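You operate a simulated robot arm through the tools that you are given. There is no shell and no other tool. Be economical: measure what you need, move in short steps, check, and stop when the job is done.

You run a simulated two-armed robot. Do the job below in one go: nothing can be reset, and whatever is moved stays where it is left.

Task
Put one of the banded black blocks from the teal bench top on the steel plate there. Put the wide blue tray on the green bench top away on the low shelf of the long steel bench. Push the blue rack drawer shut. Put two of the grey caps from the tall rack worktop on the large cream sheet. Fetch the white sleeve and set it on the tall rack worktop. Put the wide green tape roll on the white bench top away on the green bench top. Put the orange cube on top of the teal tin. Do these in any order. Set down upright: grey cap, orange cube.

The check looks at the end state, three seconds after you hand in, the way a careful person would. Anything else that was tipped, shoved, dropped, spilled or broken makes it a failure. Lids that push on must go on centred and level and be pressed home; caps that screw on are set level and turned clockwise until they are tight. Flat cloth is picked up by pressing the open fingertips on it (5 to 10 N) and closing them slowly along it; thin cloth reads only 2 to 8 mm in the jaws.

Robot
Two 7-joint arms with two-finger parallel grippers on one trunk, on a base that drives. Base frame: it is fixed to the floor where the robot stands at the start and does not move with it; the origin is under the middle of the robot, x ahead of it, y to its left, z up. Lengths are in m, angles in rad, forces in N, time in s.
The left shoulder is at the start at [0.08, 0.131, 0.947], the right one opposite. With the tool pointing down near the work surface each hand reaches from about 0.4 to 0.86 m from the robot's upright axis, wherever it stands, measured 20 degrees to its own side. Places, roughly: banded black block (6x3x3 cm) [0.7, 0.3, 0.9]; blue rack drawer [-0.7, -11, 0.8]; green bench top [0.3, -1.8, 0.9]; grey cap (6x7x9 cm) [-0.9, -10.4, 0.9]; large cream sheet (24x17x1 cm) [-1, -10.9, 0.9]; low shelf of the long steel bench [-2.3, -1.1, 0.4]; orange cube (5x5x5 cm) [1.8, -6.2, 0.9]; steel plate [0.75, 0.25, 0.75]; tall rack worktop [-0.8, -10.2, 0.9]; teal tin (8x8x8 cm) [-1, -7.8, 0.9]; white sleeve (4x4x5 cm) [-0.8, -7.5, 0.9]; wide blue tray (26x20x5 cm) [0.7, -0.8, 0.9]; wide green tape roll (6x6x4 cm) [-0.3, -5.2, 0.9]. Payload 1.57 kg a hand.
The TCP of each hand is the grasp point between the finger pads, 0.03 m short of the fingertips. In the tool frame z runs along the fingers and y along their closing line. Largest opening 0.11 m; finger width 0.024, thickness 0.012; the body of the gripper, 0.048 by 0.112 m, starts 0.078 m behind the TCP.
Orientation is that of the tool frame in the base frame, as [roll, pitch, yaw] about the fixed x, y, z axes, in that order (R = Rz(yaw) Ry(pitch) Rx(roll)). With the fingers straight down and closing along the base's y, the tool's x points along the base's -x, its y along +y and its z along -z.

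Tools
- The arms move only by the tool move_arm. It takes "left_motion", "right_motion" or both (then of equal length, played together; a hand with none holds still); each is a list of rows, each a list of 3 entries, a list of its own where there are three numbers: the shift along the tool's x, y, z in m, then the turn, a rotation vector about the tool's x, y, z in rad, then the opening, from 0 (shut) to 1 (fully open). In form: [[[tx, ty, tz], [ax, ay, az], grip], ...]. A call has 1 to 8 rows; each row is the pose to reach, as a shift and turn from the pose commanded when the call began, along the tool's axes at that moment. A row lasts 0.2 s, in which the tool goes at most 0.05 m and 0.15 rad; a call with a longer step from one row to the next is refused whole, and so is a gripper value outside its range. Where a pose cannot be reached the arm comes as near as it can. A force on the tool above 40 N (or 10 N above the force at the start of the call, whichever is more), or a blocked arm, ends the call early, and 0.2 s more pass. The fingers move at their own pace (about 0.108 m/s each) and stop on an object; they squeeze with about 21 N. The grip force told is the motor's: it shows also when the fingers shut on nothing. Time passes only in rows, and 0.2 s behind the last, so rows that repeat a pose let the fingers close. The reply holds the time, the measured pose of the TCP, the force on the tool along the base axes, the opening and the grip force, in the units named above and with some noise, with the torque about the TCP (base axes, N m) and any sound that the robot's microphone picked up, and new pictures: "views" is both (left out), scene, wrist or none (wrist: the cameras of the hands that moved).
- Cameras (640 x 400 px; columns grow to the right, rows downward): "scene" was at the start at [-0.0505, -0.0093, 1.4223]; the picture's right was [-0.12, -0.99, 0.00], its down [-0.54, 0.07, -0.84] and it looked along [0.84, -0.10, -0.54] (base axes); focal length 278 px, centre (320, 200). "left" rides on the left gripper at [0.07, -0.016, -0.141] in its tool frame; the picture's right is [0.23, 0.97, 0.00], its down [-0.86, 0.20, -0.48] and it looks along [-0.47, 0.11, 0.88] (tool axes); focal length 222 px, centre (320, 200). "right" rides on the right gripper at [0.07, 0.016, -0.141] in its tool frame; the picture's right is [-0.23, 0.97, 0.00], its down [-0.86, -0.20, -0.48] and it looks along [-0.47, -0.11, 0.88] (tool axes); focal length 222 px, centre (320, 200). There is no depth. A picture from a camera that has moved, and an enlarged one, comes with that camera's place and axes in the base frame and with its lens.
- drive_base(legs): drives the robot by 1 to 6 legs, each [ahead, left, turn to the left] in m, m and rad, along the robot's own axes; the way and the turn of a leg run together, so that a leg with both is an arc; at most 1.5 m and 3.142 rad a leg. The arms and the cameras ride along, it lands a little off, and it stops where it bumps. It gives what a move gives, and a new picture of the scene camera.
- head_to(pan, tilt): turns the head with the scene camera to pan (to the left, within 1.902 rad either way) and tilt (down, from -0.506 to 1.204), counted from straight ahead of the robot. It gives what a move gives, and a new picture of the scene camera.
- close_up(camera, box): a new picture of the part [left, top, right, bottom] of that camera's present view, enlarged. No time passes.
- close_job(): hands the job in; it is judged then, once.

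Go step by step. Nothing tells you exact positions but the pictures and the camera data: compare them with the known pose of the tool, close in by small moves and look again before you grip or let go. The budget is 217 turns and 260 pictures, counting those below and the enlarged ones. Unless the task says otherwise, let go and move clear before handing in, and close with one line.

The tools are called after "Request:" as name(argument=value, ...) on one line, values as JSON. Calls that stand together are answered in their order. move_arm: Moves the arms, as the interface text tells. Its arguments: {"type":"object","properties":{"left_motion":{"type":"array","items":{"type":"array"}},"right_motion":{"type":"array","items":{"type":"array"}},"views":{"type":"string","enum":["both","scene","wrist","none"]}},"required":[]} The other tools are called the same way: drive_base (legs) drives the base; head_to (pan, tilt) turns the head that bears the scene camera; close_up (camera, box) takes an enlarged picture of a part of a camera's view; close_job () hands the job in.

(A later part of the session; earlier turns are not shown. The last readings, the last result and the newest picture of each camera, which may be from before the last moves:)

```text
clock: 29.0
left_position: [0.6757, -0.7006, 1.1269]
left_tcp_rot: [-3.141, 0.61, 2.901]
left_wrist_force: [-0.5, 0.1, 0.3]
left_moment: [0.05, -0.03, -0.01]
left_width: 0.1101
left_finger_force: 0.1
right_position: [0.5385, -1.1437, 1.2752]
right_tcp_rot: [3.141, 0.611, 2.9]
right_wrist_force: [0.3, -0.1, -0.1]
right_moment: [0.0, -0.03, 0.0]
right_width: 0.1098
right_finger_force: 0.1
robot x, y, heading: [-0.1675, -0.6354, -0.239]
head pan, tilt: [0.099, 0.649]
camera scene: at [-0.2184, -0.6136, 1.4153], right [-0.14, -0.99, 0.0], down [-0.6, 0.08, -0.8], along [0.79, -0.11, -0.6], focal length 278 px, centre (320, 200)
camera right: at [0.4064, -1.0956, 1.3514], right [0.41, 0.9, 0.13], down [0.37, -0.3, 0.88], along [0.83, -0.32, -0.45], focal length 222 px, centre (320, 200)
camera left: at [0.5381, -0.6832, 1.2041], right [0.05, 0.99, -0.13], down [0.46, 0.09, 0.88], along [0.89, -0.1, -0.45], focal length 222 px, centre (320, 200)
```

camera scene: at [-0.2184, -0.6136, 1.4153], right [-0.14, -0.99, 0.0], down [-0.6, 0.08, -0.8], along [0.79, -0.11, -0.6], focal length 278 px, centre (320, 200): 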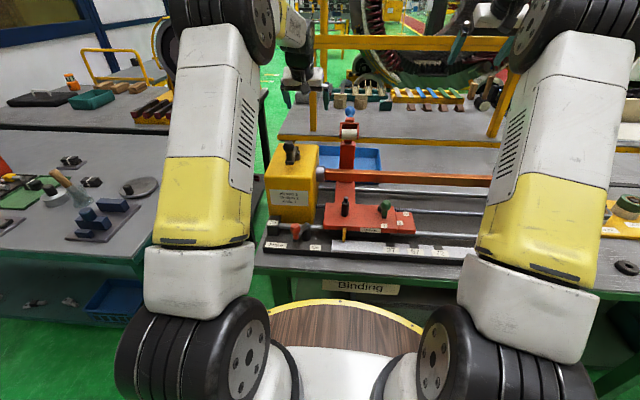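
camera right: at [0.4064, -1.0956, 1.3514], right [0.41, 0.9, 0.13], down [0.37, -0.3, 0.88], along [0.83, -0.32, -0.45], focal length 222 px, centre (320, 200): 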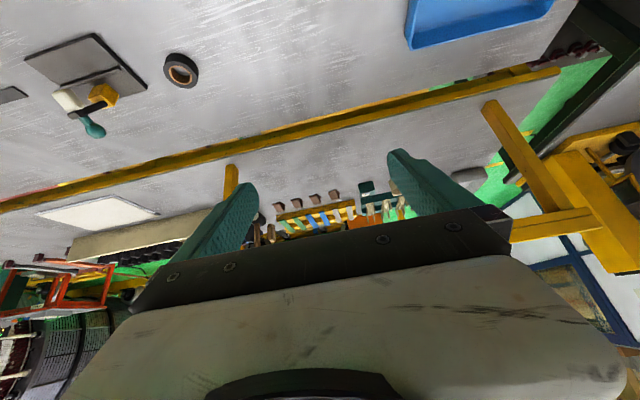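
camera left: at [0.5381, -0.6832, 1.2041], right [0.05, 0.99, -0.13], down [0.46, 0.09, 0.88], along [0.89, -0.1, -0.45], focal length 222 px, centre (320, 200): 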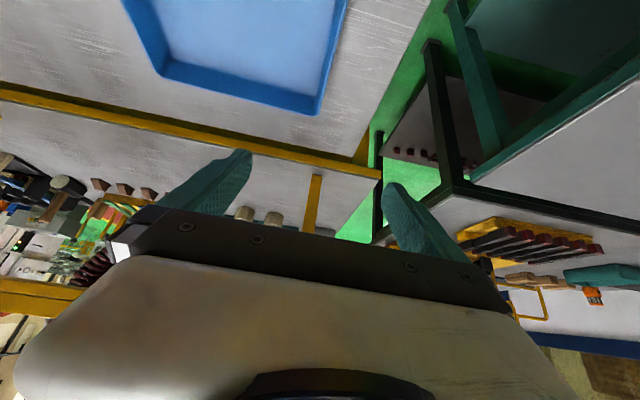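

Request:
move_arm(left_motion=[[[0.002, 0, 0.01], [0, 0, 0], 1], [[0.004, 0, 0.02], [0, 0, 0], 1], [[0.006, 0, 0.03], [0, 0, 0], 1], [[0.008, 0, 0.04], [0, 0, 0], 1], [[0.01, 0, 0.05], [0, 0, 0], 1], [[0.012, -0.001, 0.06], [0, 0, 0], 1], [[0.0136, -0.001, 0.064], [0, 0, 0], 1], [[0.0136, -0.001, 0.064], [0, 0, 0], 1]], right_motion=[[[-0.0031, 0.044, 0.0168], [0, 0, 0], 1], [[-0.0062, 0.088, 0.0336], [0, 0, 0], 1], [[-0.0093, 0.132, 0.05], [0, 0, 0], 1], [[-0.0124, 0.176, 0.067], [0, 0, 0], 1], [[-0.0155, 0.2195, 0.084], [0, 0, 0], 1], [[0.0131, 0.2195, 0.125], [0, 0, 0], 1], [[0.0418, 0.2195, 0.166], [0, 0, 0], 1], [[0.0705, 0.2195, 0.207], [0, 0, 0], 1]], views="both")

```text
clock: 30.8
left_position: [0.6997, -0.7075, 1.0691]
left_tcp_rot: [-3.141, 0.61, 2.901]
left_wrist_force: [-1.0, 0.8, 0.2]
left_moment: [-0.02, 0.02, 0.01]
left_width: 0.11
left_finger_force: 0.2
right_position: [0.651, -0.9473, 1.0695]
right_tcp_rot: [3.14, 0.612, 2.903]
right_wrist_force: [-0.2, 0.2, -0.4]
right_moment: [0.01, -0.02, 0.02]
right_width: 0.11
right_finger_force: 0.0
robot x, y, heading: [-0.1689, -0.6337, -0.239]
head pan, tilt: [0.099, 0.649]
camera scene: at [-0.2182, -0.6134, 1.4153], right [-0.14, -0.99, 0.0], down [-0.6, 0.08, -0.8], along [0.79, -0.11, -0.6], focal length 278 px, centre (320, 200)
camera right: at [0.521, -0.8982, 1.1451], right [0.41, 0.9, 0.13], down [0.37, -0.29, 0.88], along [0.83, -0.32, -0.45], focal length 222 px, centre (320, 200)
camera left: at [0.5624, -0.6912, 1.1456], right [0.05, 0.99, -0.13], down [0.46, 0.09, 0.88], along [0.89, -0.1, -0.45], focal length 222 px, centre (320, 200)
```

scene: 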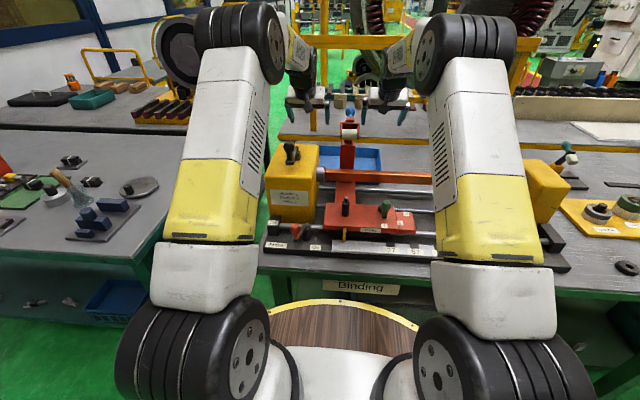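
right: 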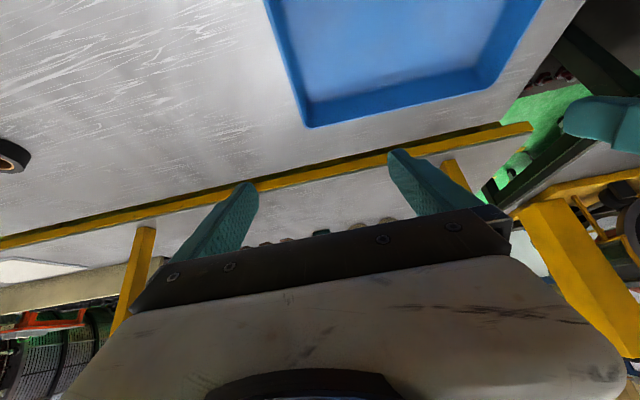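
left: 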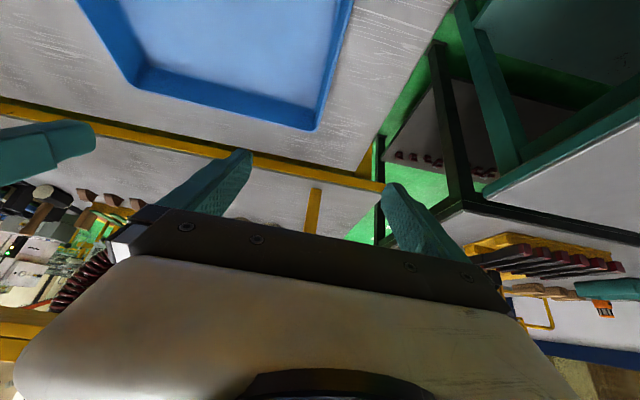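

Request:
move_arm(left_motion=[[[0.021, 0, 0.03], [0, 0, 0], 1], [[0.042, 0, 0.06], [0, 0, 0], 1], [[0.063, 0, 0.09], [0, 0, 0], 1], [[0.0765, 0, 0.1095], [0, 0, 0], 1]], right_motion=[[[0.021, -0.004, 0.03], [0, 0, 0], 1], [[0.042, -0.009, 0.06], [0, 0, 0], 1], [[0.063, -0.014, 0.09], [0, 0, 0], 1], [[0.0765, -0.014, 0.1095], [0, 0, 0], 1]], views="both")

Request:
close_up(camera="scene", box=[240, 80, 440, 205])

```text
clock: 31.6
left_position: [0.7056, -0.7077, 0.9811]
left_tcp_rot: [-3.136, 0.63, 2.908]
left_wrist_force: [3.2, -1.5, 3.5]
left_moment: [0.13, 0.64, 0.09]
left_width: 0.11
left_finger_force: 0.0
right_position: [0.6476, -0.958, 0.9653]
right_tcp_rot: [3.14, 0.61, 2.9]
right_wrist_force: [-0.5, -0.2, 0.0]
right_moment: [0.0, 0.0, 0.0]
right_width: 0.1101
right_finger_force: 0.0
robot x, y, heading: [-0.1691, -0.6381, -0.238]
head pan, tilt: [0.099, 0.649]
stopped in row 3 (left hand): the force on the tool passed its limit at 72 N (the readings are from after the stop); the commanded pose is now the measured one
camera scene: at [-0.2179, -0.6135, 1.4154], right [-0.14, -0.99, 0.0], down [-0.6, 0.08, -0.8], along [0.79, -0.11, -0.6], focal length 278 px, centre (320, 200)
camera right: at [0.5165, -0.9089, 1.042], right [0.41, 0.9, 0.13], down [0.37, -0.3, 0.88], along [0.83, -0.32, -0.45], focal length 222 px, centre (320, 200)
camera left: at [0.566, -0.6899, 1.0553], right [0.05, 0.99, -0.14], down [0.44, 0.1, 0.89], along [0.89, -0.11, -0.43], focal length 222 px, centre (320, 200)
```

scene: 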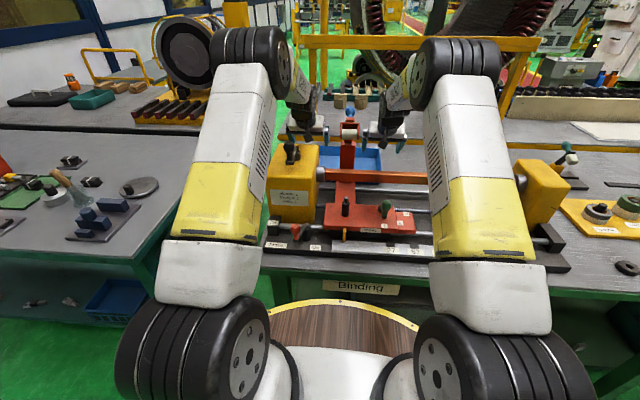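
right: 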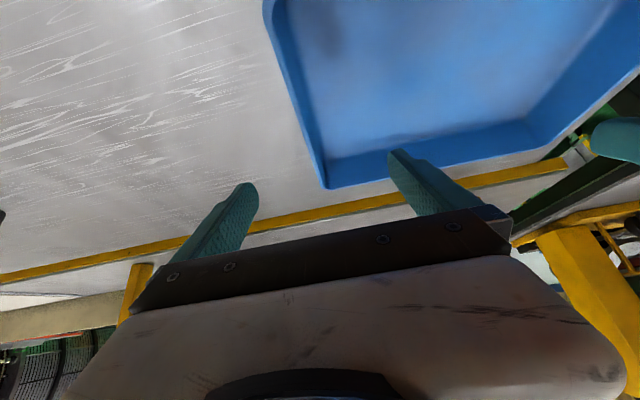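
left: 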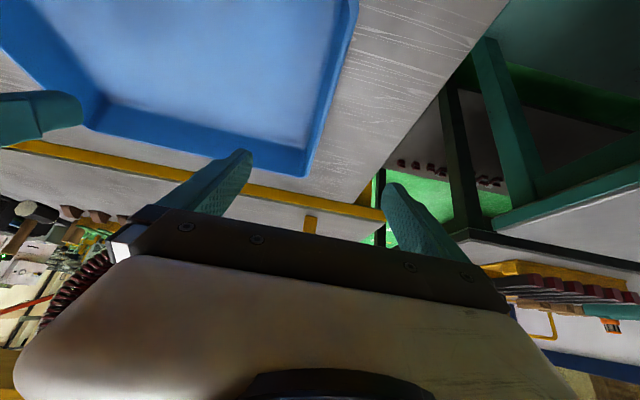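

```text
3.20 times, centred on (340, 142) of scene
camera zoom: at [-0.2179, -0.6135, 1.4154], right [-0.14, -0.99, 0.0], down [-0.6, 0.08, -0.8], along [0.79, -0.11, -0.6], focal length 890 px, centre (256, 384)
```

zoom: 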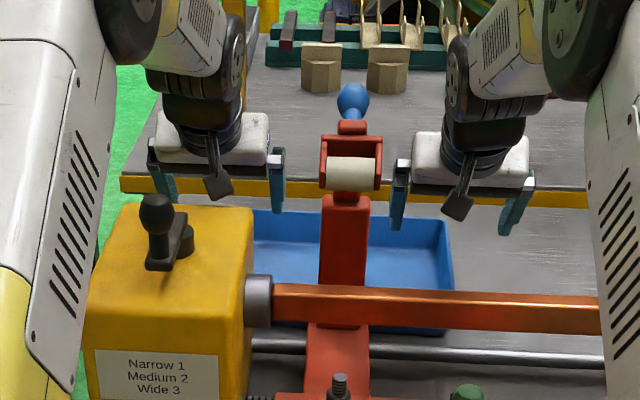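

The left hand's camera touched the yellow box edge (nothing moved). I'll raise it and use a smaller tilt on that hand.

Request:
move_arm(left_motion=[[[-0.025, 0, -0.035], [0, 0, 0], 1], [[-0.05, 0, -0.068], [0, 0.05, 0], 1], [[-0.069, 0, -0.073], [0, 0.19, 0], 1], [[-0.069, 0, -0.073], [0, 0.33, 0], 1], [[-0.069, 0, -0.073], [0, 0.43, 0], 1], [[-0.069, 0, -0.073], [0, 0.43, 0], 1]], views="none")

Request:
close_up(camera="left", box=[0, 0, 640, 400])

Request:
close_up(camera="scene", box=[240, 80, 440, 205])

```text
clock: 33.0
left_position: [0.6767, -0.7049, 1.0768]
left_tcp_rot: [-3.138, 0.199, 2.906]
left_wrist_force: [-0.2, 0.9, 0.6]
left_moment: [-0.02, 0.06, 0.01]
left_width: 0.1101
left_finger_force: 0.0
left hand out of reach, approached as far as the arm can: row 4, 5, 6
right_position: [0.6467, -0.9576, 0.9659]
right_tcp_rot: [3.141, 0.608, 2.902]
right_wrist_force: [0.0, -0.2, 0.0]
right_moment: [0.03, 0.01, 0.01]
right_width: 0.1103
right_finger_force: 0.0
robot x, y, heading: [-0.168, -0.6353, -0.237]
head pan, tilt: [0.099, 0.649]
```

```text
1.00 times, centred on (320, 200) of left (not enlarged: the box is as wide or as high as the picture)
camera zoom: at [0.5805, -0.6986, 1.2024], right [0.01, 1.0, -0.05], down [0.77, 0.02, 0.64], along [0.64, -0.04, -0.77], focal length 222 px, centre (320, 200)
```

zoom: 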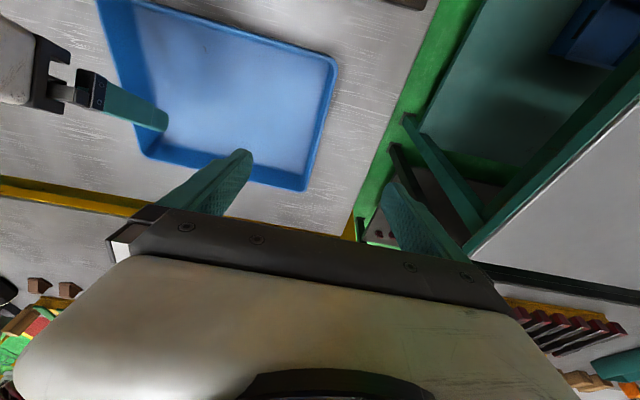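

```text
3.20 times, centred on (340, 142) of scene
camera zoom: at [-0.2178, -0.6135, 1.4154], right [-0.14, -0.99, 0.0], down [-0.6, 0.08, -0.8], along [0.79, -0.11, -0.6], focal length 890 px, centre (256, 384)
```

zoom: 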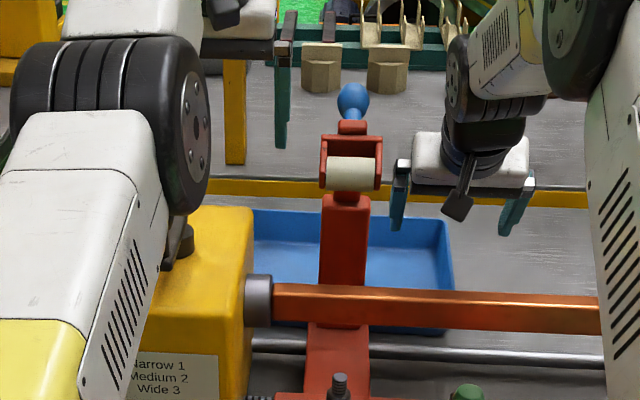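

Left needs a closer base. I'll raise both hands and drive forward a little.

Request:
move_arm(left_motion=[[[0.015, 0, -0.028], [0, 0, 0], 1], [[0.03, 0, -0.057], [0, 0, 0], 1], [[0.03, 0, -0.057], [0, 0, 0], 1]], right_motion=[[[-0.028, 0, -0.041], [0, 0, 0], 1], [[-0.0573, 0, -0.082], [0, 0, 0], 1], [[-0.085, 0, -0.123], [0, 0, 0], 1]], views="none")

Request:
drive_base(legs=[[0.075, 0, 0]])

Request:
close_up(camera="left", box=[0, 0, 640, 400])

Request:
close_up(camera="right", box=[0, 0, 640, 400])

```text
refused: row 2 steps farther than a row can; nothing moved
```

```text
clock: 34.0
left_position: [0.7507, -0.7221, 1.0765]
left_tcp_rot: [-3.139, 0.198, 2.906]
left_wrist_force: [0.4, 0.5, 0.5]
left_moment: [0.01, -0.02, 0.01]
left_width: 0.1101
left_finger_force: 0.1
right_position: [0.7185, -0.9753, 0.9675]
right_tcp_rot: [-3.141, 0.609, 2.903]
right_wrist_force: [0.3, 0.7, 0.2]
right_moment: [0.0, 0.01, 0.0]
right_width: 0.1102
right_finger_force: 0.0
robot x, y, heading: [-0.0962, -0.6495, -0.243]
head pan, tilt: [0.099, 0.649]
camera scene: at [-0.1457, -0.6311, 1.4154], right [-0.14, -0.99, 0.0], down [-0.6, 0.08, -0.8], along [0.79, -0.11, -0.6], focal length 278 px, centre (320, 200)
```

scene: 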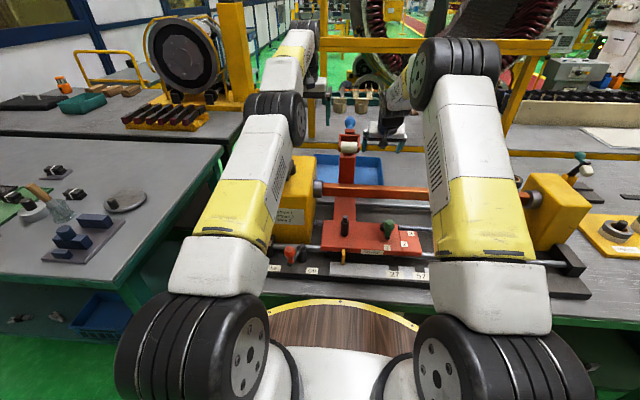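

```text
1.00 times, centred on (320, 200) of left (not enlarged: the box is as wide or as high as the picture)
camera zoom: at [0.6528, -0.7161, 1.2025], right [0.01, 1.0, -0.05], down [0.77, 0.02, 0.64], along [0.64, -0.04, -0.77], focal length 222 px, centre (320, 200)
```

zoom: 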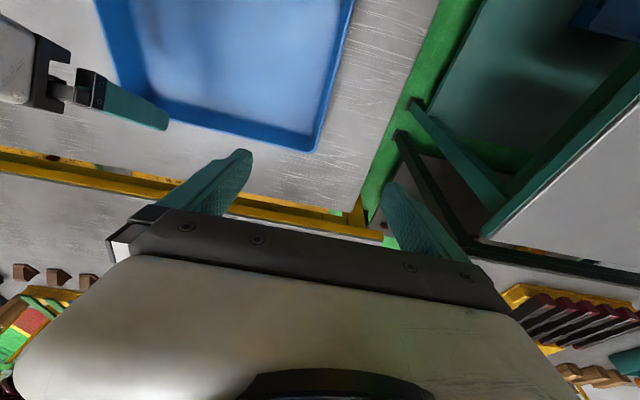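

```text
1.00 times, centred on (320, 200) of right (not enlarged: the box is as wide or as high as the picture)
camera zoom: at [0.5886, -0.9263, 1.0418], right [0.41, 0.9, 0.13], down [0.37, -0.3, 0.88], along [0.83, -0.31, -0.45], focal length 222 px, centre (320, 200)
```

zoom: 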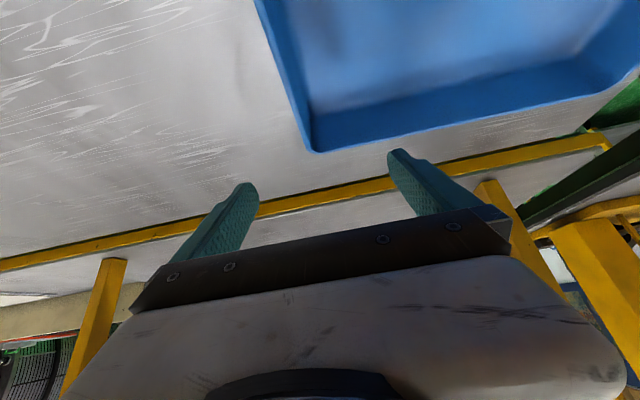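

Request:
move_arm(left_motion=[[[0.02, 0, -0.004], [0, 0, 0], 1], [[0.04, 0, -0.008], [0, 0, 0], 1], [[0.04, 0, -0.008], [0, 0, 0], 1]], right_motion=[[[0.026, 0, -0.018], [0, 0, 0], 1], [[0.0533, -0.001, -0.0372], [0, 0, 0], 1], [[0.0533, -0.001, -0.0372], [0, 0, 0], 1]], views="none")

```text
clock: 34.8
left_position: [0.7105, -0.7119, 1.0775]
left_tcp_rot: [-3.139, 0.2, 2.906]
left_wrist_force: [0.1, -0.6, -0.8]
left_moment: [0.01, -0.01, 0.0]
left_width: 0.1098
left_finger_force: 0.2
right_position: [0.6564, -0.9631, 0.9659]
right_tcp_rot: [3.14, 0.609, 2.903]
right_wrist_force: [-0.9, 0.1, 0.2]
right_moment: [0.03, 0.02, 0.01]
right_width: 0.11
right_finger_force: 0.0
robot x, y, heading: [-0.0951, -0.653, -0.244]
head pan, tilt: [0.099, 0.649]
```

Request:
move_arm(left_motion=[[[0.008, 0, 0.04], [0, 0, 0], 1], [[0.016, 0, 0.08], [0, 0, 0], 1], [[0.024, 0, 0.12], [0, 0, 0], 1], [[0.0298, 0, 0.147], [0, 0, 0], 1]], right_motion=[[[0, 0, 0], [0, 0, 0], 1], [[0.01, 0, 0.013], [0, 0, 0], 1], [[0.02, 0, 0.028], [0, 0, 0], 1], [[0.024, 0, 0.034], [0, 0, 0], 1]], views="wrist")

Request:
close_up(camera="scene", box=[240, 90, 440, 215])

```text
clock: 35.8
left_position: [0.7097, -0.7149, 0.9245]
left_tcp_rot: [-3.138, 0.196, 2.906]
left_wrist_force: [-0.5, 0.2, -0.1]
left_moment: [0.01, -0.03, -0.02]
left_width: 0.1101
left_finger_force: 0.0
right_position: [0.6568, -0.9619, 0.9246]
right_tcp_rot: [-3.142, 0.608, 2.903]
right_wrist_force: [0.3, 0.6, 0.6]
right_moment: [0.04, 0.01, 0.0]
right_width: 0.11
right_finger_force: 0.1
robot x, y, heading: [-0.0995, -0.6557, -0.244]
head pan, tilt: [0.099, 0.649]
camera right: at [0.5265, -0.9136, 1.0004], right [0.41, 0.9, 0.13], down [0.37, -0.3, 0.88], along [0.83, -0.31, -0.45], focal length 222 px, centre (320, 200)
camera left: at [0.6133, -0.7081, 1.0512], right [0.01, 1.0, -0.05], down [0.77, 0.02, 0.64], along [0.64, -0.04, -0.77], focal length 222 px, centre (320, 200)
```

right: 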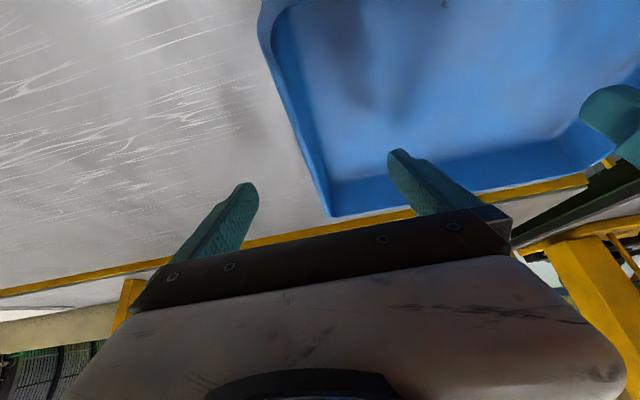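
left: 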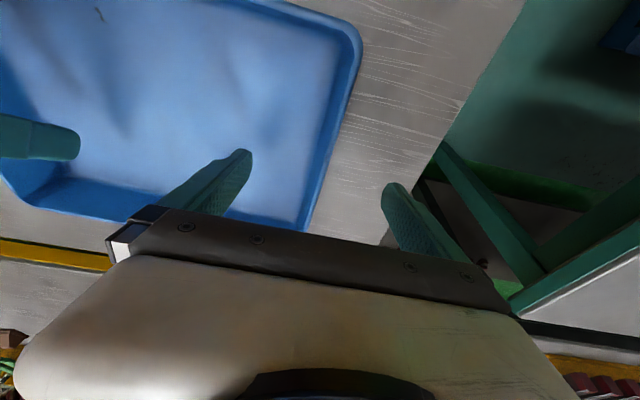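

```text
3.20 times, centred on (340, 152) of scene
camera zoom: at [-0.1458, -0.631, 1.4154], right [-0.14, -0.99, 0.0], down [-0.6, 0.08, -0.8], along [0.79, -0.11, -0.6], focal length 890 px, centre (256, 352)
```

zoom: 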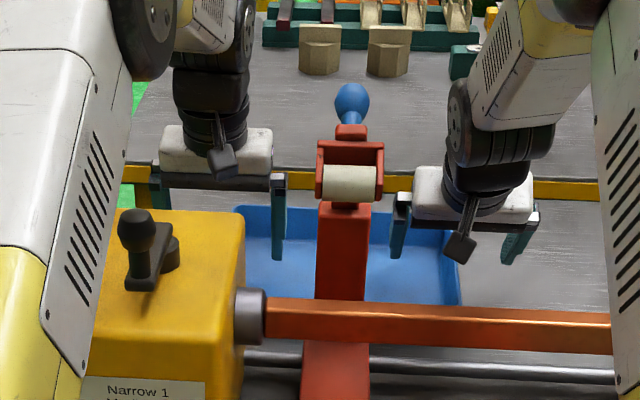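

Request:
move_arm(left_motion=[[[0.0014, 0, 0.007], [0, 0, 0], 1], [[0.0014, 0, 0.007], [0, 0, 0], 0.6], [[0.0014, 0, 0.007], [0, 0, 0], 0.3], [[0.0014, 0, 0.007], [0, 0, 0], 0], [[0.0014, 0, 0.007], [0, 0, 0], 0], [[0.0014, 0, 0.007], [0, 0, 0], 0]], right_motion=[[[0.004, 0, 0.0057], [0, 0, 0], 1], [[0.004, 0, 0.0057], [0, 0, 0], 0.6], [[0.004, 0, 0.0057], [0, 0, 0], 0.3], [[0.004, 0, 0.0057], [0, 0, 0], 0], [[0.004, 0, 0.0057], [0, 0, 0], 0], [[0.004, 0, 0.0057], [0, 0, 0], 0]], views="wrist")

```text
clock: 37.2
left_position: [0.7096, -0.716, 0.9186]
left_tcp_rot: [-3.14, 0.201, 2.906]
left_wrist_force: [-2.3, 5.5, -0.9]
left_moment: [-0.35, 0.1, -0.39]
left_width: 0.0064
left_finger_force: 21.4
right_position: [0.6573, -0.9636, 0.9176]
right_tcp_rot: [-3.141, 0.609, 2.901]
right_wrist_force: [2.5, -5.7, 0.2]
right_moment: [0.43, -0.12, -0.33]
right_width: 0.0062
right_finger_force: 20.8
robot x, y, heading: [-0.0962, -0.6548, -0.236]
head pan, tilt: [0.099, 0.649]
camera right: at [0.526, -0.9143, 0.9935], right [0.41, 0.9, 0.13], down [0.37, -0.3, 0.88], along [0.83, -0.32, -0.45], focal length 222 px, centre (320, 200)
camera left: at [0.613, -0.7088, 1.0445], right [0.01, 1.0, -0.05], down [0.77, 0.02, 0.64], along [0.64, -0.04, -0.77], focal length 222 px, centre (320, 200)
```

right: 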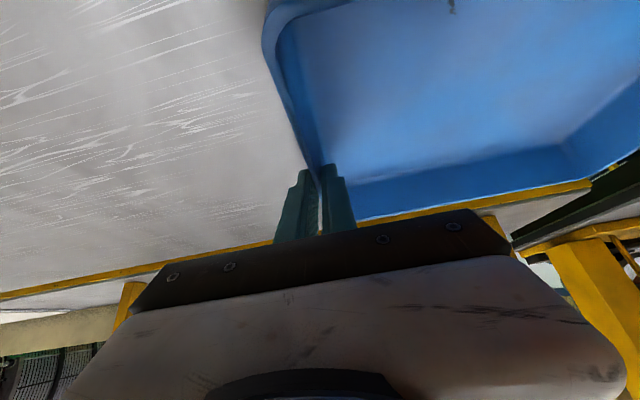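
left: 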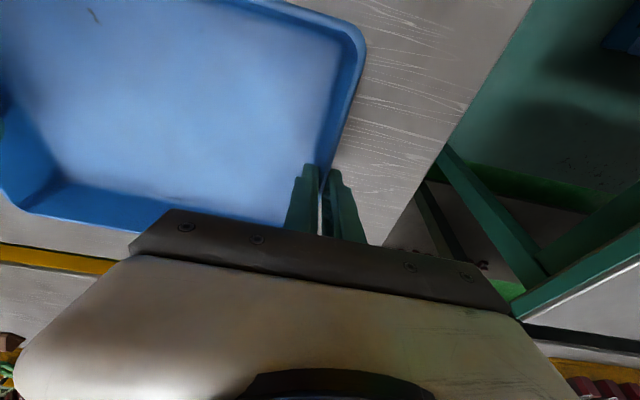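

Both walls are gripped. Now lifting straight up together.

Request:
move_arm(left_motion=[[[-0.004, 0, -0.02], [0, 0, 0], 0], [[-0.012, 0, -0.059], [0, 0, 0], 0], [[-0.02, 0, -0.098], [0, 0, 0], 0], [[-0.028, 0, -0.137], [0, 0, 0], 0], [[-0.036, 0, -0.176], [0, 0, 0], 0], [[-0.036, 0, -0.176], [0, 0, 0], 0]], right_motion=[[[-0.0115, 0, -0.0164], [0, 0, 0], 0], [[-0.0344, 0, -0.0492], [0, 0, 0], 0], [[-0.0573, 0, -0.082], [0, 0, 0], 0], [[-0.0802, 0, -0.1148], [0, 0, 0], 0], [[-0.1031, 0, -0.1476], [0, 0, 0], 0], [[-0.1031, 0, -0.1476], [0, 0, 0], 0]], views="both")

Request:
close_up(camera="scene", box=[240, 60, 440, 185])

```text
clock: 38.6
left_position: [0.7096, -0.7136, 1.0989]
left_tcp_rot: [-3.139, 0.2, 2.905]
left_wrist_force: [-1.1, 1.7, -1.5]
left_moment: [-0.47, -0.02, -0.23]
left_width: 0.006
left_finger_force: 21.3
right_position: [0.6591, -0.9616, 1.0963]
right_tcp_rot: [3.14, 0.61, 2.902]
right_wrist_force: [1.4, -1.1, -0.9]
right_moment: [0.52, 0.02, -0.23]
right_width: 0.0065
right_finger_force: 21.3
robot x, y, heading: [-0.0953, -0.6517, -0.241]
head pan, tilt: [0.099, 0.649]
camera scene: at [-0.1455, -0.6311, 1.4154], right [-0.14, -0.99, 0.0], down [-0.6, 0.08, -0.8], along [0.79, -0.11, -0.6], focal length 278 px, centre (320, 200)
camera right: at [0.5273, -0.9133, 1.1726], right [0.41, 0.9, 0.13], down [0.37, -0.3, 0.88], along [0.83, -0.31, -0.45], focal length 222 px, centre (320, 200)
camera left: at [0.6131, -0.7068, 1.225], right [0.01, 1.0, -0.05], down [0.77, 0.02, 0.64], along [0.64, -0.05, -0.77], focal length 222 px, centre (320, 200)
```

scene: 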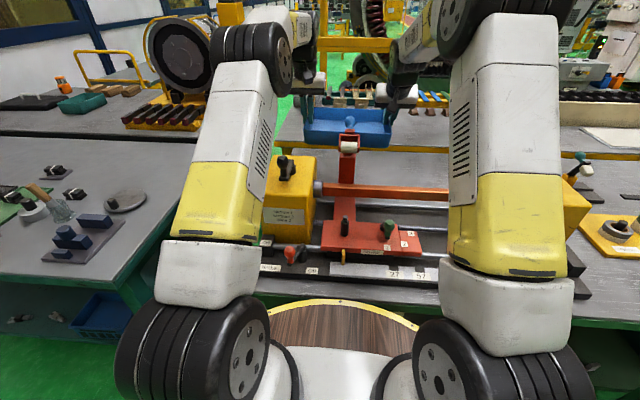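
right: 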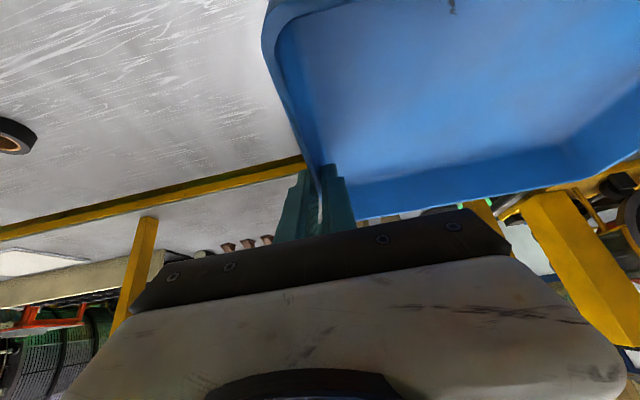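
left: 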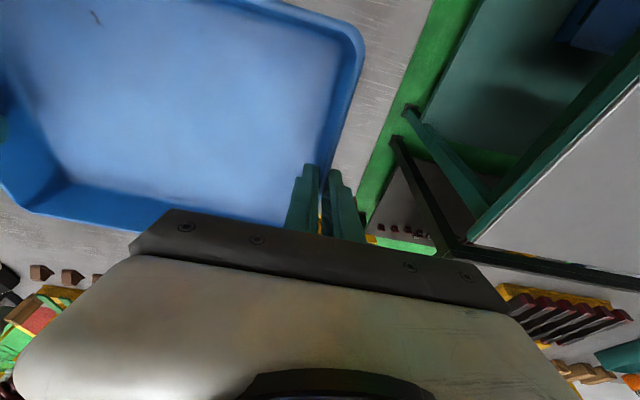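

```text
3.20 times, centred on (340, 122) of scene
camera zoom: at [-0.1455, -0.6311, 1.4154], right [-0.14, -0.99, 0.0], down [-0.6, 0.08, -0.8], along [0.79, -0.11, -0.6], focal length 890 px, centre (256, 448)
```

zoom: 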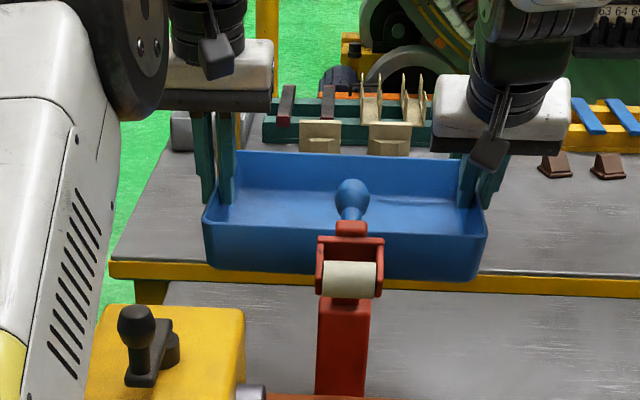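

Request:
move_arm(left_motion=[[[-0.004, 0, -0.035], [0, 0, 0], 0], [[-0.0061, 0, -0.0702], [0, 0, 0], 0], [[-0.0062, 0, -0.1059], [0, 0, 0], 0], [[-0.0024, 0, -0.1373], [0, 0, 0], 0], [[-0.0024, 0, -0.1373], [0, 0, 0], 0]], right_motion=[[[-0.0176, 0, -0.0304], [0, 0, 0], 0], [[-0.0335, 0, -0.062], [0, 0, 0], 0], [[-0.0479, 0, -0.0947], [0, 0, 0], 0], [[-0.0569, 0, -0.125], [0, 0, 0], 0], [[-0.0569, 0, -0.125], [0, 0, 0], 0]], views="scene")

Request:
close_up(camera="scene", box=[240, 30, 440, 155])

```text
clock: 39.8
left_position: [0.6828, -0.7056, 1.2346]
left_tcp_rot: [-3.137, 0.199, 2.905]
left_wrist_force: [1.5, 1.7, -0.9]
left_moment: [-0.53, -0.38, 0.25]
left_width: 0.0065
left_finger_force: 21.1
left hand out of reach, approached as far as the arm can: row 4, 5
right_position: [0.6344, -0.9544, 1.2354]
right_tcp_rot: [3.141, 0.608, 2.901]
right_wrist_force: [-1.4, -1.6, -2.1]
right_moment: [0.55, 0.35, 0.15]
right_width: 0.0062
right_finger_force: 21.1
robot x, y, heading: [-0.0978, -0.6516, -0.236]
head pan, tilt: [0.099, 0.649]
camera scene: at [-0.1456, -0.6311, 1.4154], right [-0.14, -0.99, 0.0], down [-0.6, 0.08, -0.8], along [0.79, -0.11, -0.6], focal length 278 px, centre (320, 200)
```

scene: 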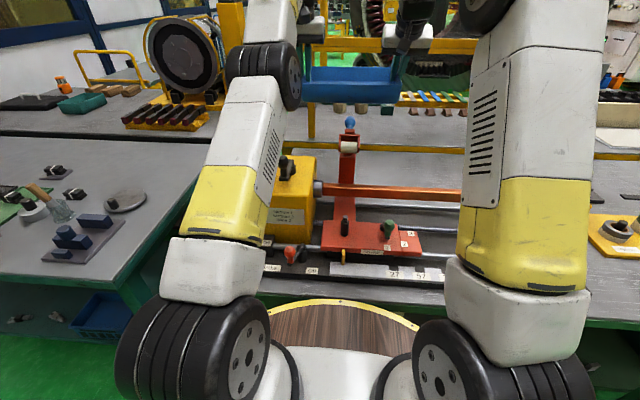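

```text
3.20 times, centred on (340, 92) of scene
camera zoom: at [-0.1456, -0.6311, 1.4154], right [-0.14, -0.99, 0.0], down [-0.6, 0.08, -0.8], along [0.79, -0.11, -0.6], focal length 890 px, centre (256, 544)
```

zoom: 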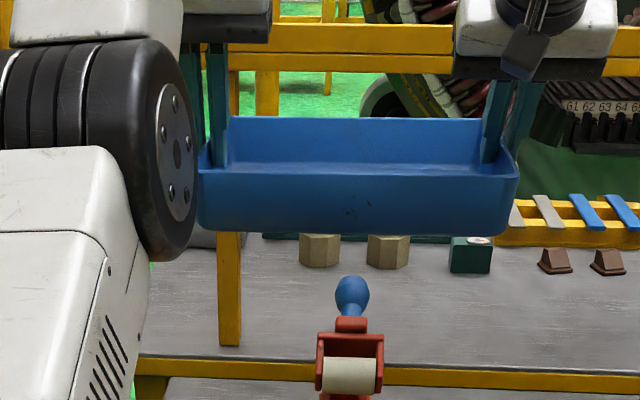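

Request:
move_arm(left_motion=[[[0.0058, 0, -0.0216], [0, 0, 0], 0], [[0.0155, 0, -0.0491], [0, 0, 0], 0], [[0.0322, 0, -0.0678], [0, 0, 0], 0], [[0.0322, 0, -0.0678], [0, 0, 0], 0]], right_motion=[[[-0.0033, 0, -0.0221], [0, 0, 0], 0], [[-0.0053, 0, -0.0512], [0, 0, 0], 0], [[0.0025, 0, -0.075], [0, 0, 0], 0], [[0.0025, 0, -0.075], [0, 0, 0], 0]], views="none")

Request:
close_up(camera="scene", box=[240, 10, 440, 135])

```text
clock: 40.8
left_position: [0.639, -0.6938, 1.2964]
left_tcp_rot: [-3.14, 0.197, 2.905]
left_wrist_force: [-0.4, 2.5, -2.1]
left_moment: [-0.28, 0.73, -0.18]
left_width: 0.006
left_finger_force: 20.6
left hand out of reach, approached as far as the arm can: row 2
right_position: [0.5874, -0.9421, 1.2959]
right_tcp_rot: [3.14, 0.611, 2.901]
right_wrist_force: [0.9, -2.8, -0.5]
right_moment: [0.29, -0.71, -0.18]
right_width: 0.0063
right_finger_force: 20.9
robot x, y, heading: [-0.0979, -0.6552, -0.231]
head pan, tilt: [0.099, 0.649]
```

```text
3.20 times, centred on (340, 72) of scene
camera zoom: at [-0.1457, -0.6311, 1.4154], right [-0.14, -0.99, 0.0], down [-0.6, 0.08, -0.8], along [0.79, -0.11, -0.6], focal length 890 px, centre (256, 608)
```

zoom: 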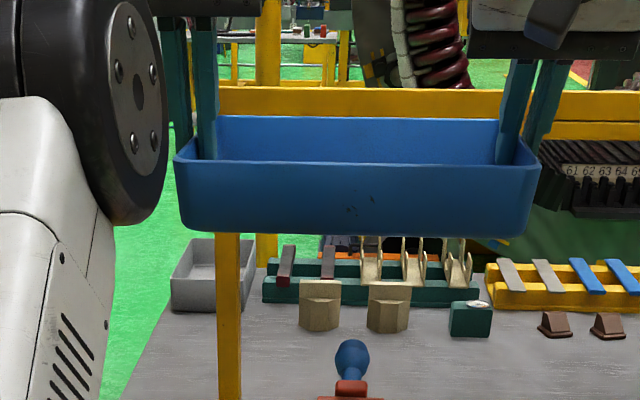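

Request:
drive_base(legs=[[-0.8, 0, 0], [0, 0, -1.6]])

Request:
head_to(pan=-1.0, tilt=0.5)

```text
clock: 49.0
left_position: [-0.952, -1.1969, 1.2963]
left_tcp_rot: [-3.137, 0.198, 1.278]
left_wrist_force: [4.4, 0.1, -2.3]
left_moment: [0.17, 0.34, -0.19]
left_width: 0.0064
left_finger_force: 21.4
right_position: [-1.1965, -1.1317, 1.2941]
right_tcp_rot: [-3.14, 0.609, 1.275]
right_wrist_force: [-4.5, -0.5, -1.2]
right_moment: [-0.12, -0.43, -0.17]
right_width: 0.0063
right_finger_force: 20.6
robot x, y, heading: [-0.8718, -0.465, -1.86]
head pan, tilt: [0.099, 0.649]
camera scene: at [-0.8473, -0.4151, 1.4154], right [-0.98, 0.19, 0.0], down [0.12, 0.59, -0.8], along [-0.15, -0.78, -0.6], focal length 278 px, centre (320, 200)
```

scene: 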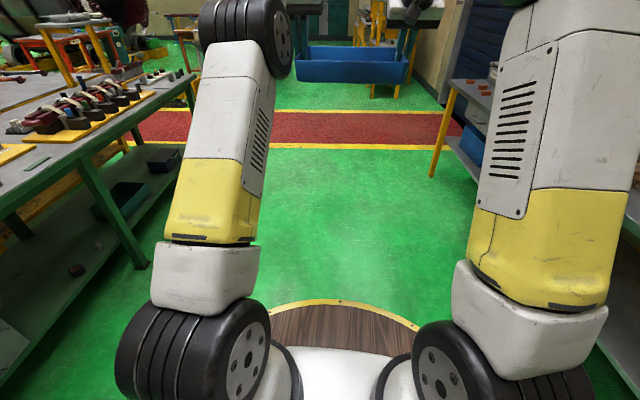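

```text
clock: 50.4
left_position: [-0.9513, -1.196, 1.2954]
left_tcp_rot: [-3.137, 0.198, 1.279]
left_wrist_force: [1.2, 0.6, -1.8]
left_moment: [0.16, 0.37, -0.15]
left_width: 0.0061
left_finger_force: 20.7
right_position: [-1.1968, -1.1334, 1.2957]
right_tcp_rot: [3.14, 0.609, 1.277]
right_wrist_force: [-2.3, -0.8, -2.2]
right_moment: [-0.2, -0.47, -0.17]
right_width: 0.0063
right_finger_force: 21.8
robot x, y, heading: [-0.8693, -0.4655, -1.867]
head pan, tilt: [-1.0, 0.499]
camera scene: at [-0.9181, -0.3549, 1.4287], right [-0.27, 0.96, 0.0], down [0.46, 0.13, -0.88], along [-0.84, -0.24, -0.48], focal length 278 px, centre (320, 200)
```

scene: 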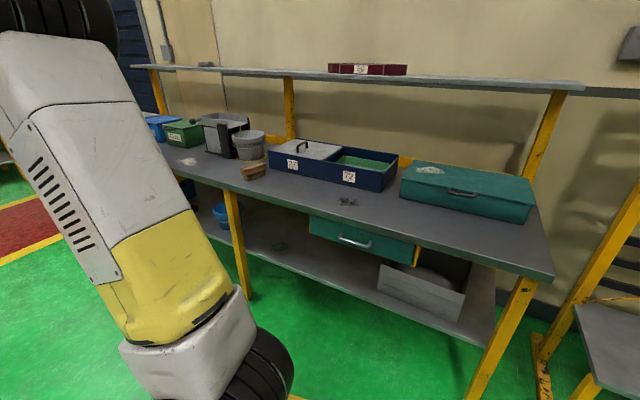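

Request:
close_up(camera="scene", box=[180, 130, 500, 330])

```text
2.00 times, centred on (340, 230) of scene
camera zoom: at [-0.9181, -0.3549, 1.4287], right [-0.27, 0.96, 0.0], down [0.46, 0.13, -0.88], along [-0.84, -0.24, -0.48], focal length 556 px, centre (280, 140)
```

zoom: 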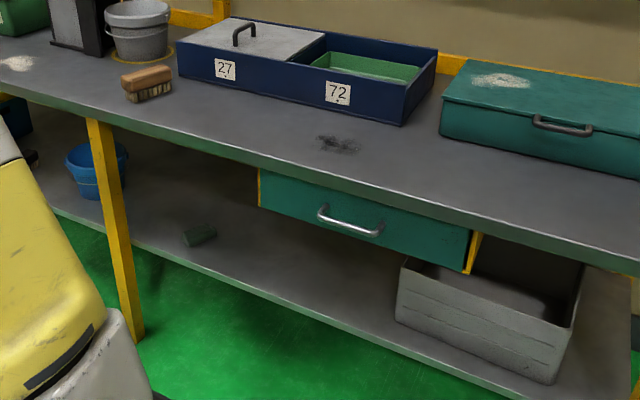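

Request:
drive_base(legs=[[0, 0, -1.51]])

Request:
head_to(pan=0.0, tilt=0.75)

```text
clock: 54.4
left_position: [-1.6081, -0.4461, 1.2953]
left_tcp_rot: [-3.138, 0.199, -0.209]
left_wrist_force: [1.0, -2.6, -2.1]
left_moment: [0.43, -0.17, -0.19]
left_width: 0.0063
left_finger_force: 20.9
right_position: [-1.5631, -0.1965, 1.2948]
right_tcp_rot: [-3.141, 0.609, -0.211]
right_wrist_force: [-0.8, 1.8, -1.6]
right_moment: [-0.47, 0.1, -0.15]
right_width: 0.0063
right_finger_force: 20.9
robot x, y, heading: [-0.8705, -0.4667, 2.929]
head pan, tilt: [-1.0, 0.499]
camera scene: at [-0.7666, -0.4075, 1.4287], right [0.94, 0.35, 0.0], down [0.17, -0.45, -0.88], along [-0.31, 0.82, -0.48], focal length 278 px, centre (320, 200)
```

scene: 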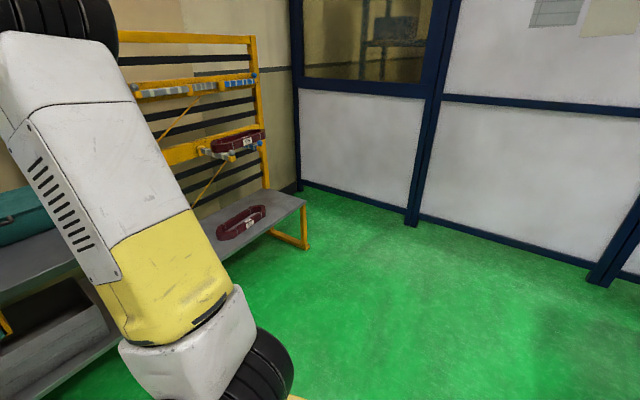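

```text
clock: 55.7
left_position: [-1.6081, -0.4459, 1.2953]
left_tcp_rot: [-3.137, 0.198, -0.209]
left_wrist_force: [2.2, -1.7, -1.8]
left_moment: [0.38, -0.16, -0.19]
left_width: 0.0062
left_finger_force: 21.5
right_position: [-1.5638, -0.1963, 1.2947]
right_tcp_rot: [3.14, 0.608, -0.212]
right_wrist_force: [-1.5, 1.8, -1.5]
right_moment: [-0.48, 0.19, -0.17]
right_width: 0.0062
right_finger_force: 22.1
robot x, y, heading: [-0.868, -0.4627, 2.929]
head pan, tilt: [0.0, 0.75]
camera scene: at [-0.8155, -0.4753, 1.4068], right [0.21, 0.98, 0.0], down [0.67, -0.14, -0.73], along [-0.72, 0.15, -0.68], focal length 278 px, centre (320, 200)
```

scene: 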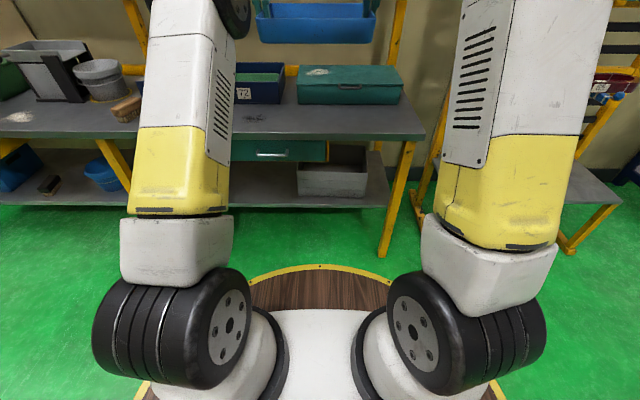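

Request:
drive_base(legs=[[-0.12, 0.3, 0]])

Request:
move_arm(left_motion=[[[0.009, 0, 0.0441], [0, 0, 0], 0], [[0.018, 0, 0.0882], [0, 0, 0], 0], [[0.027, 0, 0.1323], [0, 0, 0], 0], [[0.036, 0, 0.1764], [0, 0, 0], 0], [[0.045, 0, 0.2205], [0, 0, 0], 0], [[0.054, 0, 0.2646], [0, 0, 0], 0], [[0.063, 0, 0.3087], [0, 0, 0], 0], [[0.072, 0, 0.3528], [0, 0, 0], 0]], right_motion=[[[0.0258, 0, 0.0369], [0, 0, 0], 0], [[0.0516, 0, 0.0738], [0, 0, 0], 0], [[0.0774, 0, 0.1107], [0, 0, 0], 0], [[0.1032, 0, 0.1476], [0, 0, 0], 0], [[0.129, 0, 0.1845], [0, 0, 0], 0], [[0.1548, 0, 0.2214], [0, 0, 0], 0], [[0.1806, 0, 0.2583], [0, 0, 0], 0], [[0.2064, 0, 0.2952], [0, 0, 0], 0]], views="scene")

```text
clock: 57.8
left_position: [-1.5504, -0.7645, 1.2959]
left_tcp_rot: [-3.14, 0.198, -0.205]
left_wrist_force: [1.0, -1.9, -1.9]
left_moment: [0.42, -0.09, -0.2]
left_width: 0.0061
left_finger_force: 20.6
right_position: [-1.5063, -0.5139, 1.2944]
right_tcp_rot: [3.139, 0.61, -0.208]
right_wrist_force: [-1.9, 1.6, -0.7]
right_moment: [-0.47, 0.08, -0.13]
right_width: 0.0063
right_finger_force: 20.7
robot x, y, heading: [-0.8111, -0.7803, 2.936]
head pan, tilt: [0.0, 0.75]
camera scene: at [-0.7581, -0.7905, 1.4068], right [0.2, 0.98, 0.0], down [0.67, -0.14, -0.73], along [-0.72, 0.15, -0.68], focal length 278 px, centre (320, 200)
```

scene: 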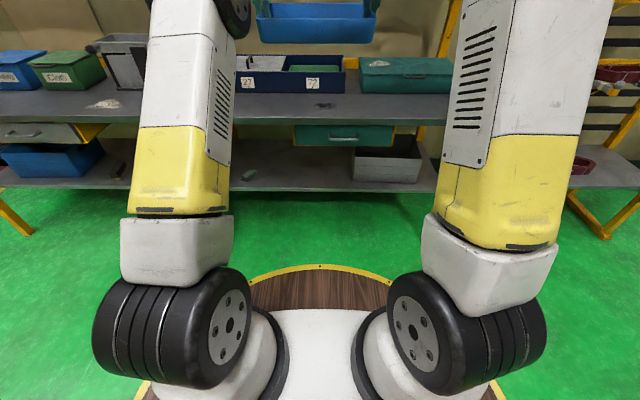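

```text
clock: 59.6
left_position: [-1.5471, -0.7617, 0.9387]
left_tcp_rot: [-3.139, 0.202, -0.202]
left_wrist_force: [-4.1, -18.4, -0.9]
left_moment: [0.16, 0.26, 0.05]
left_width: 0.0061
left_finger_force: 21.4
right_position: [-1.5067, -0.5125, 0.9303]
right_tcp_rot: [-3.14, 0.61, -0.207]
right_wrist_force: [5.3, 18.6, -1.6]
right_moment: [-0.19, -0.3, 0.42]
right_width: 0.007
right_finger_force: 21.2
robot x, y, heading: [-0.814, -0.7809, 2.932]
head pan, tilt: [0.0, 0.75]
camera scene: at [-0.7575, -0.7907, 1.4067], right [0.2, 0.98, 0.0], down [0.67, -0.14, -0.73], along [-0.72, 0.15, -0.68], focal length 278 px, centre (320, 200)
```

scene: 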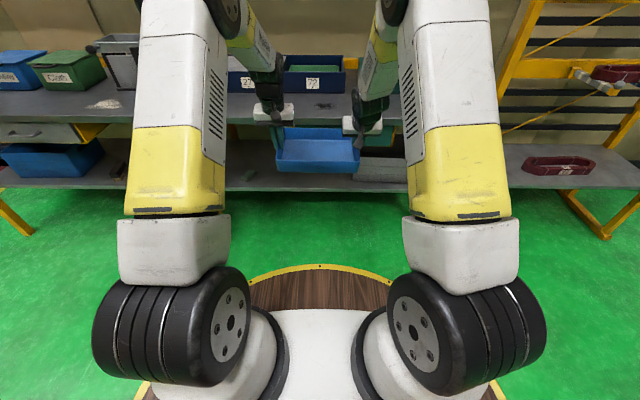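

Request:
move_arm(left_motion=[[[0.009, 0.001, 0.0441], [0, 0, 0], 0], [[0.018, 0.001, 0.0882], [0, 0, 0], 0], [[0.027, 0.001, 0.1323], [0, 0, 0], 0], [[0.036, 0.001, 0.1764], [0, 0, 0], 0], [[0.045, 0.001, 0.2205], [0, 0, 0], 0], [[0.054, 0.001, 0.2646], [0, 0, 0], 0], [[0.063, 0.001, 0.3087], [0, 0, 0], 0], [[0.072, 0.001, 0.3528], [0, 0, 0], 0]], right_motion=[[[0.0258, -0.001, 0.0369], [0, 0, 0], 0], [[0.0516, -0.001, 0.0738], [0, 0, 0], 0], [[0.0774, -0.001, 0.1107], [0, 0, 0], 0], [[0.1032, -0.001, 0.1476], [0, 0, 0], 0], [[0.129, -0.001, 0.1845], [0, 0, 0], 0], [[0.1548, -0.001, 0.2214], [0, 0, 0], 0], [[0.1806, -0.001, 0.2583], [0, 0, 0], 0], [[0.2064, -0.001, 0.2952], [0, 0, 0], 0]], views="scene")

```text
clock: 61.4
left_position: [-1.5478, -0.7657, 0.5768]
left_tcp_rot: [-3.137, 0.201, -0.205]
left_wrist_force: [-1.8, 3.6, -1.2]
left_moment: [0.51, -0.29, 0.29]
left_width: 0.0062
left_finger_force: 20.9
right_position: [-1.5091, -0.5161, 0.576]
right_tcp_rot: [3.139, 0.611, -0.206]
right_wrist_force: [1.9, -4.8, -2.1]
right_moment: [-0.5, 0.32, 0.27]
right_width: 0.0063
right_finger_force: 20.7
robot x, y, heading: [-0.8184, -0.779, 2.939]
head pan, tilt: [0.0, 0.75]
camera scene: at [-0.7577, -0.7907, 1.4067], right [0.2, 0.98, 0.0], down [0.67, -0.14, -0.73], along [-0.72, 0.15, -0.68], focal length 278 px, centre (320, 200)
```

scene: 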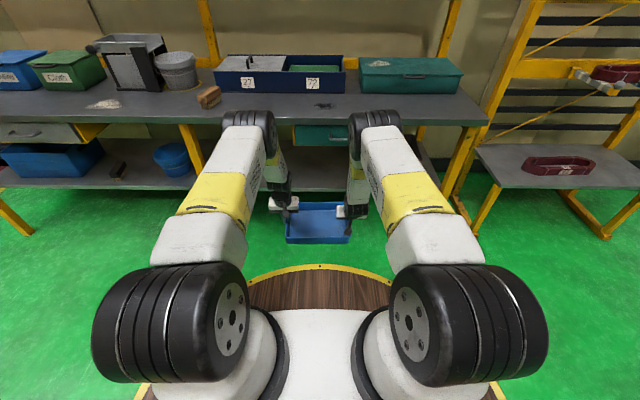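

Request:
move_arm(left_motion=[[[0.0075, 0, 0.0367], [0, 0, 0], 0], [[0.015, 0, 0.0735], [0, 0, 0], 0]], right_motion=[[[0.0215, 0, 0.0307], [0, 0, 0], 0], [[0.043, 0, 0.0615], [0, 0, 0], 0]], views="none")

Request:
drive_base(legs=[[0.25, 0, 0]])

Request:
close_up(camera="left", box=[0, 0, 640, 400])

Request:
close_up(camera="scene", box=[220, 50, 460, 200])

```text
clock: 62.0
left_position: [-1.5478, -0.7657, 0.5025]
left_tcp_rot: [-3.138, 0.201, -0.204]
left_wrist_force: [-1.0, 9.4, -1.4]
left_moment: [0.65, -0.26, 0.25]
left_width: 0.0061
left_finger_force: 21.2
right_position: [-1.5088, -0.5144, 0.4996]
right_tcp_rot: [3.137, 0.609, -0.209]
right_wrist_force: [0.5, -11.0, -1.6]
right_moment: [-0.68, 0.23, 0.27]
right_width: 0.0064
right_finger_force: 20.8
robot x, y, heading: [-0.8152, -0.7817, 2.93]
head pan, tilt: [0.0, 0.75]
```

```text
clock: 63.8
left_position: [-1.7902, -0.715, 0.5013]
left_tcp_rot: [-3.138, 0.2, -0.204]
left_wrist_force: [0.5, 22.1, -1.9]
left_moment: [0.93, -0.08, 0.31]
left_width: 0.0059
left_finger_force: 20.6
right_position: [-1.7523, -0.4646, 0.4994]
right_tcp_rot: [3.137, 0.609, -0.207]
right_wrist_force: [-1.3, -22.8, -1.1]
right_moment: [-0.9, 0.04, 0.33]
right_width: 0.0064
right_finger_force: 20.3
robot x, y, heading: [-1.0627, -0.7305, 2.94]
head pan, tilt: [0.0, 0.75]
camera scene: at [-1.0015, -0.7399, 1.4068], right [0.2, 0.98, 0.0], down [0.67, -0.14, -0.73], along [-0.72, 0.15, -0.68], focal length 278 px, centre (320, 200)
```

scene: 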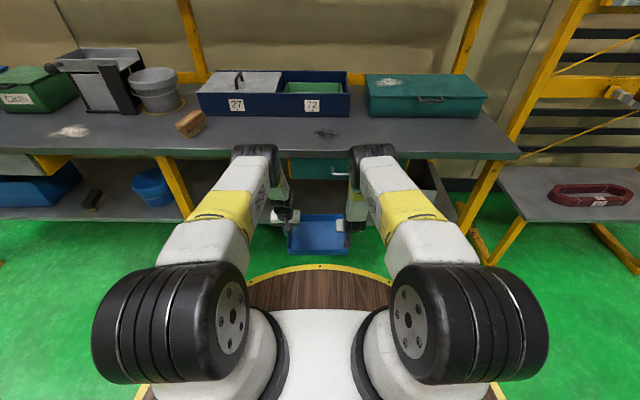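

```text
1.00 times, centred on (320, 200) of left (not enlarged: the box is as wide or as high as the picture)
camera zoom: at [-1.6929, -0.7204, 0.6279], right [0.02, -1.0, -0.05], down [-0.77, -0.05, 0.64], along [-0.64, 0.02, -0.77], focal length 222 px, centre (320, 200)
```

zoom: 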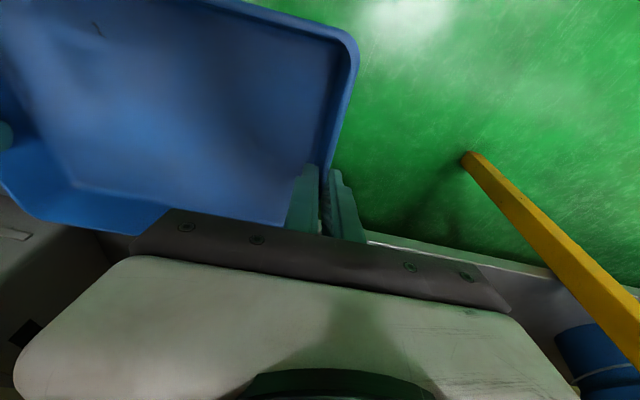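

```text
2.67 times, centred on (340, 125) of scene
camera zoom: at [-1.0015, -0.7399, 1.4068], right [0.2, 0.98, 0.0], down [0.67, -0.14, -0.73], along [-0.72, 0.15, -0.68], focal length 742 px, centre (267, 400)
```

zoom: 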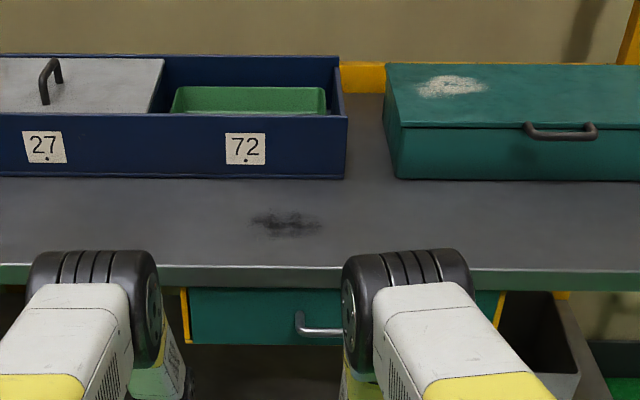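

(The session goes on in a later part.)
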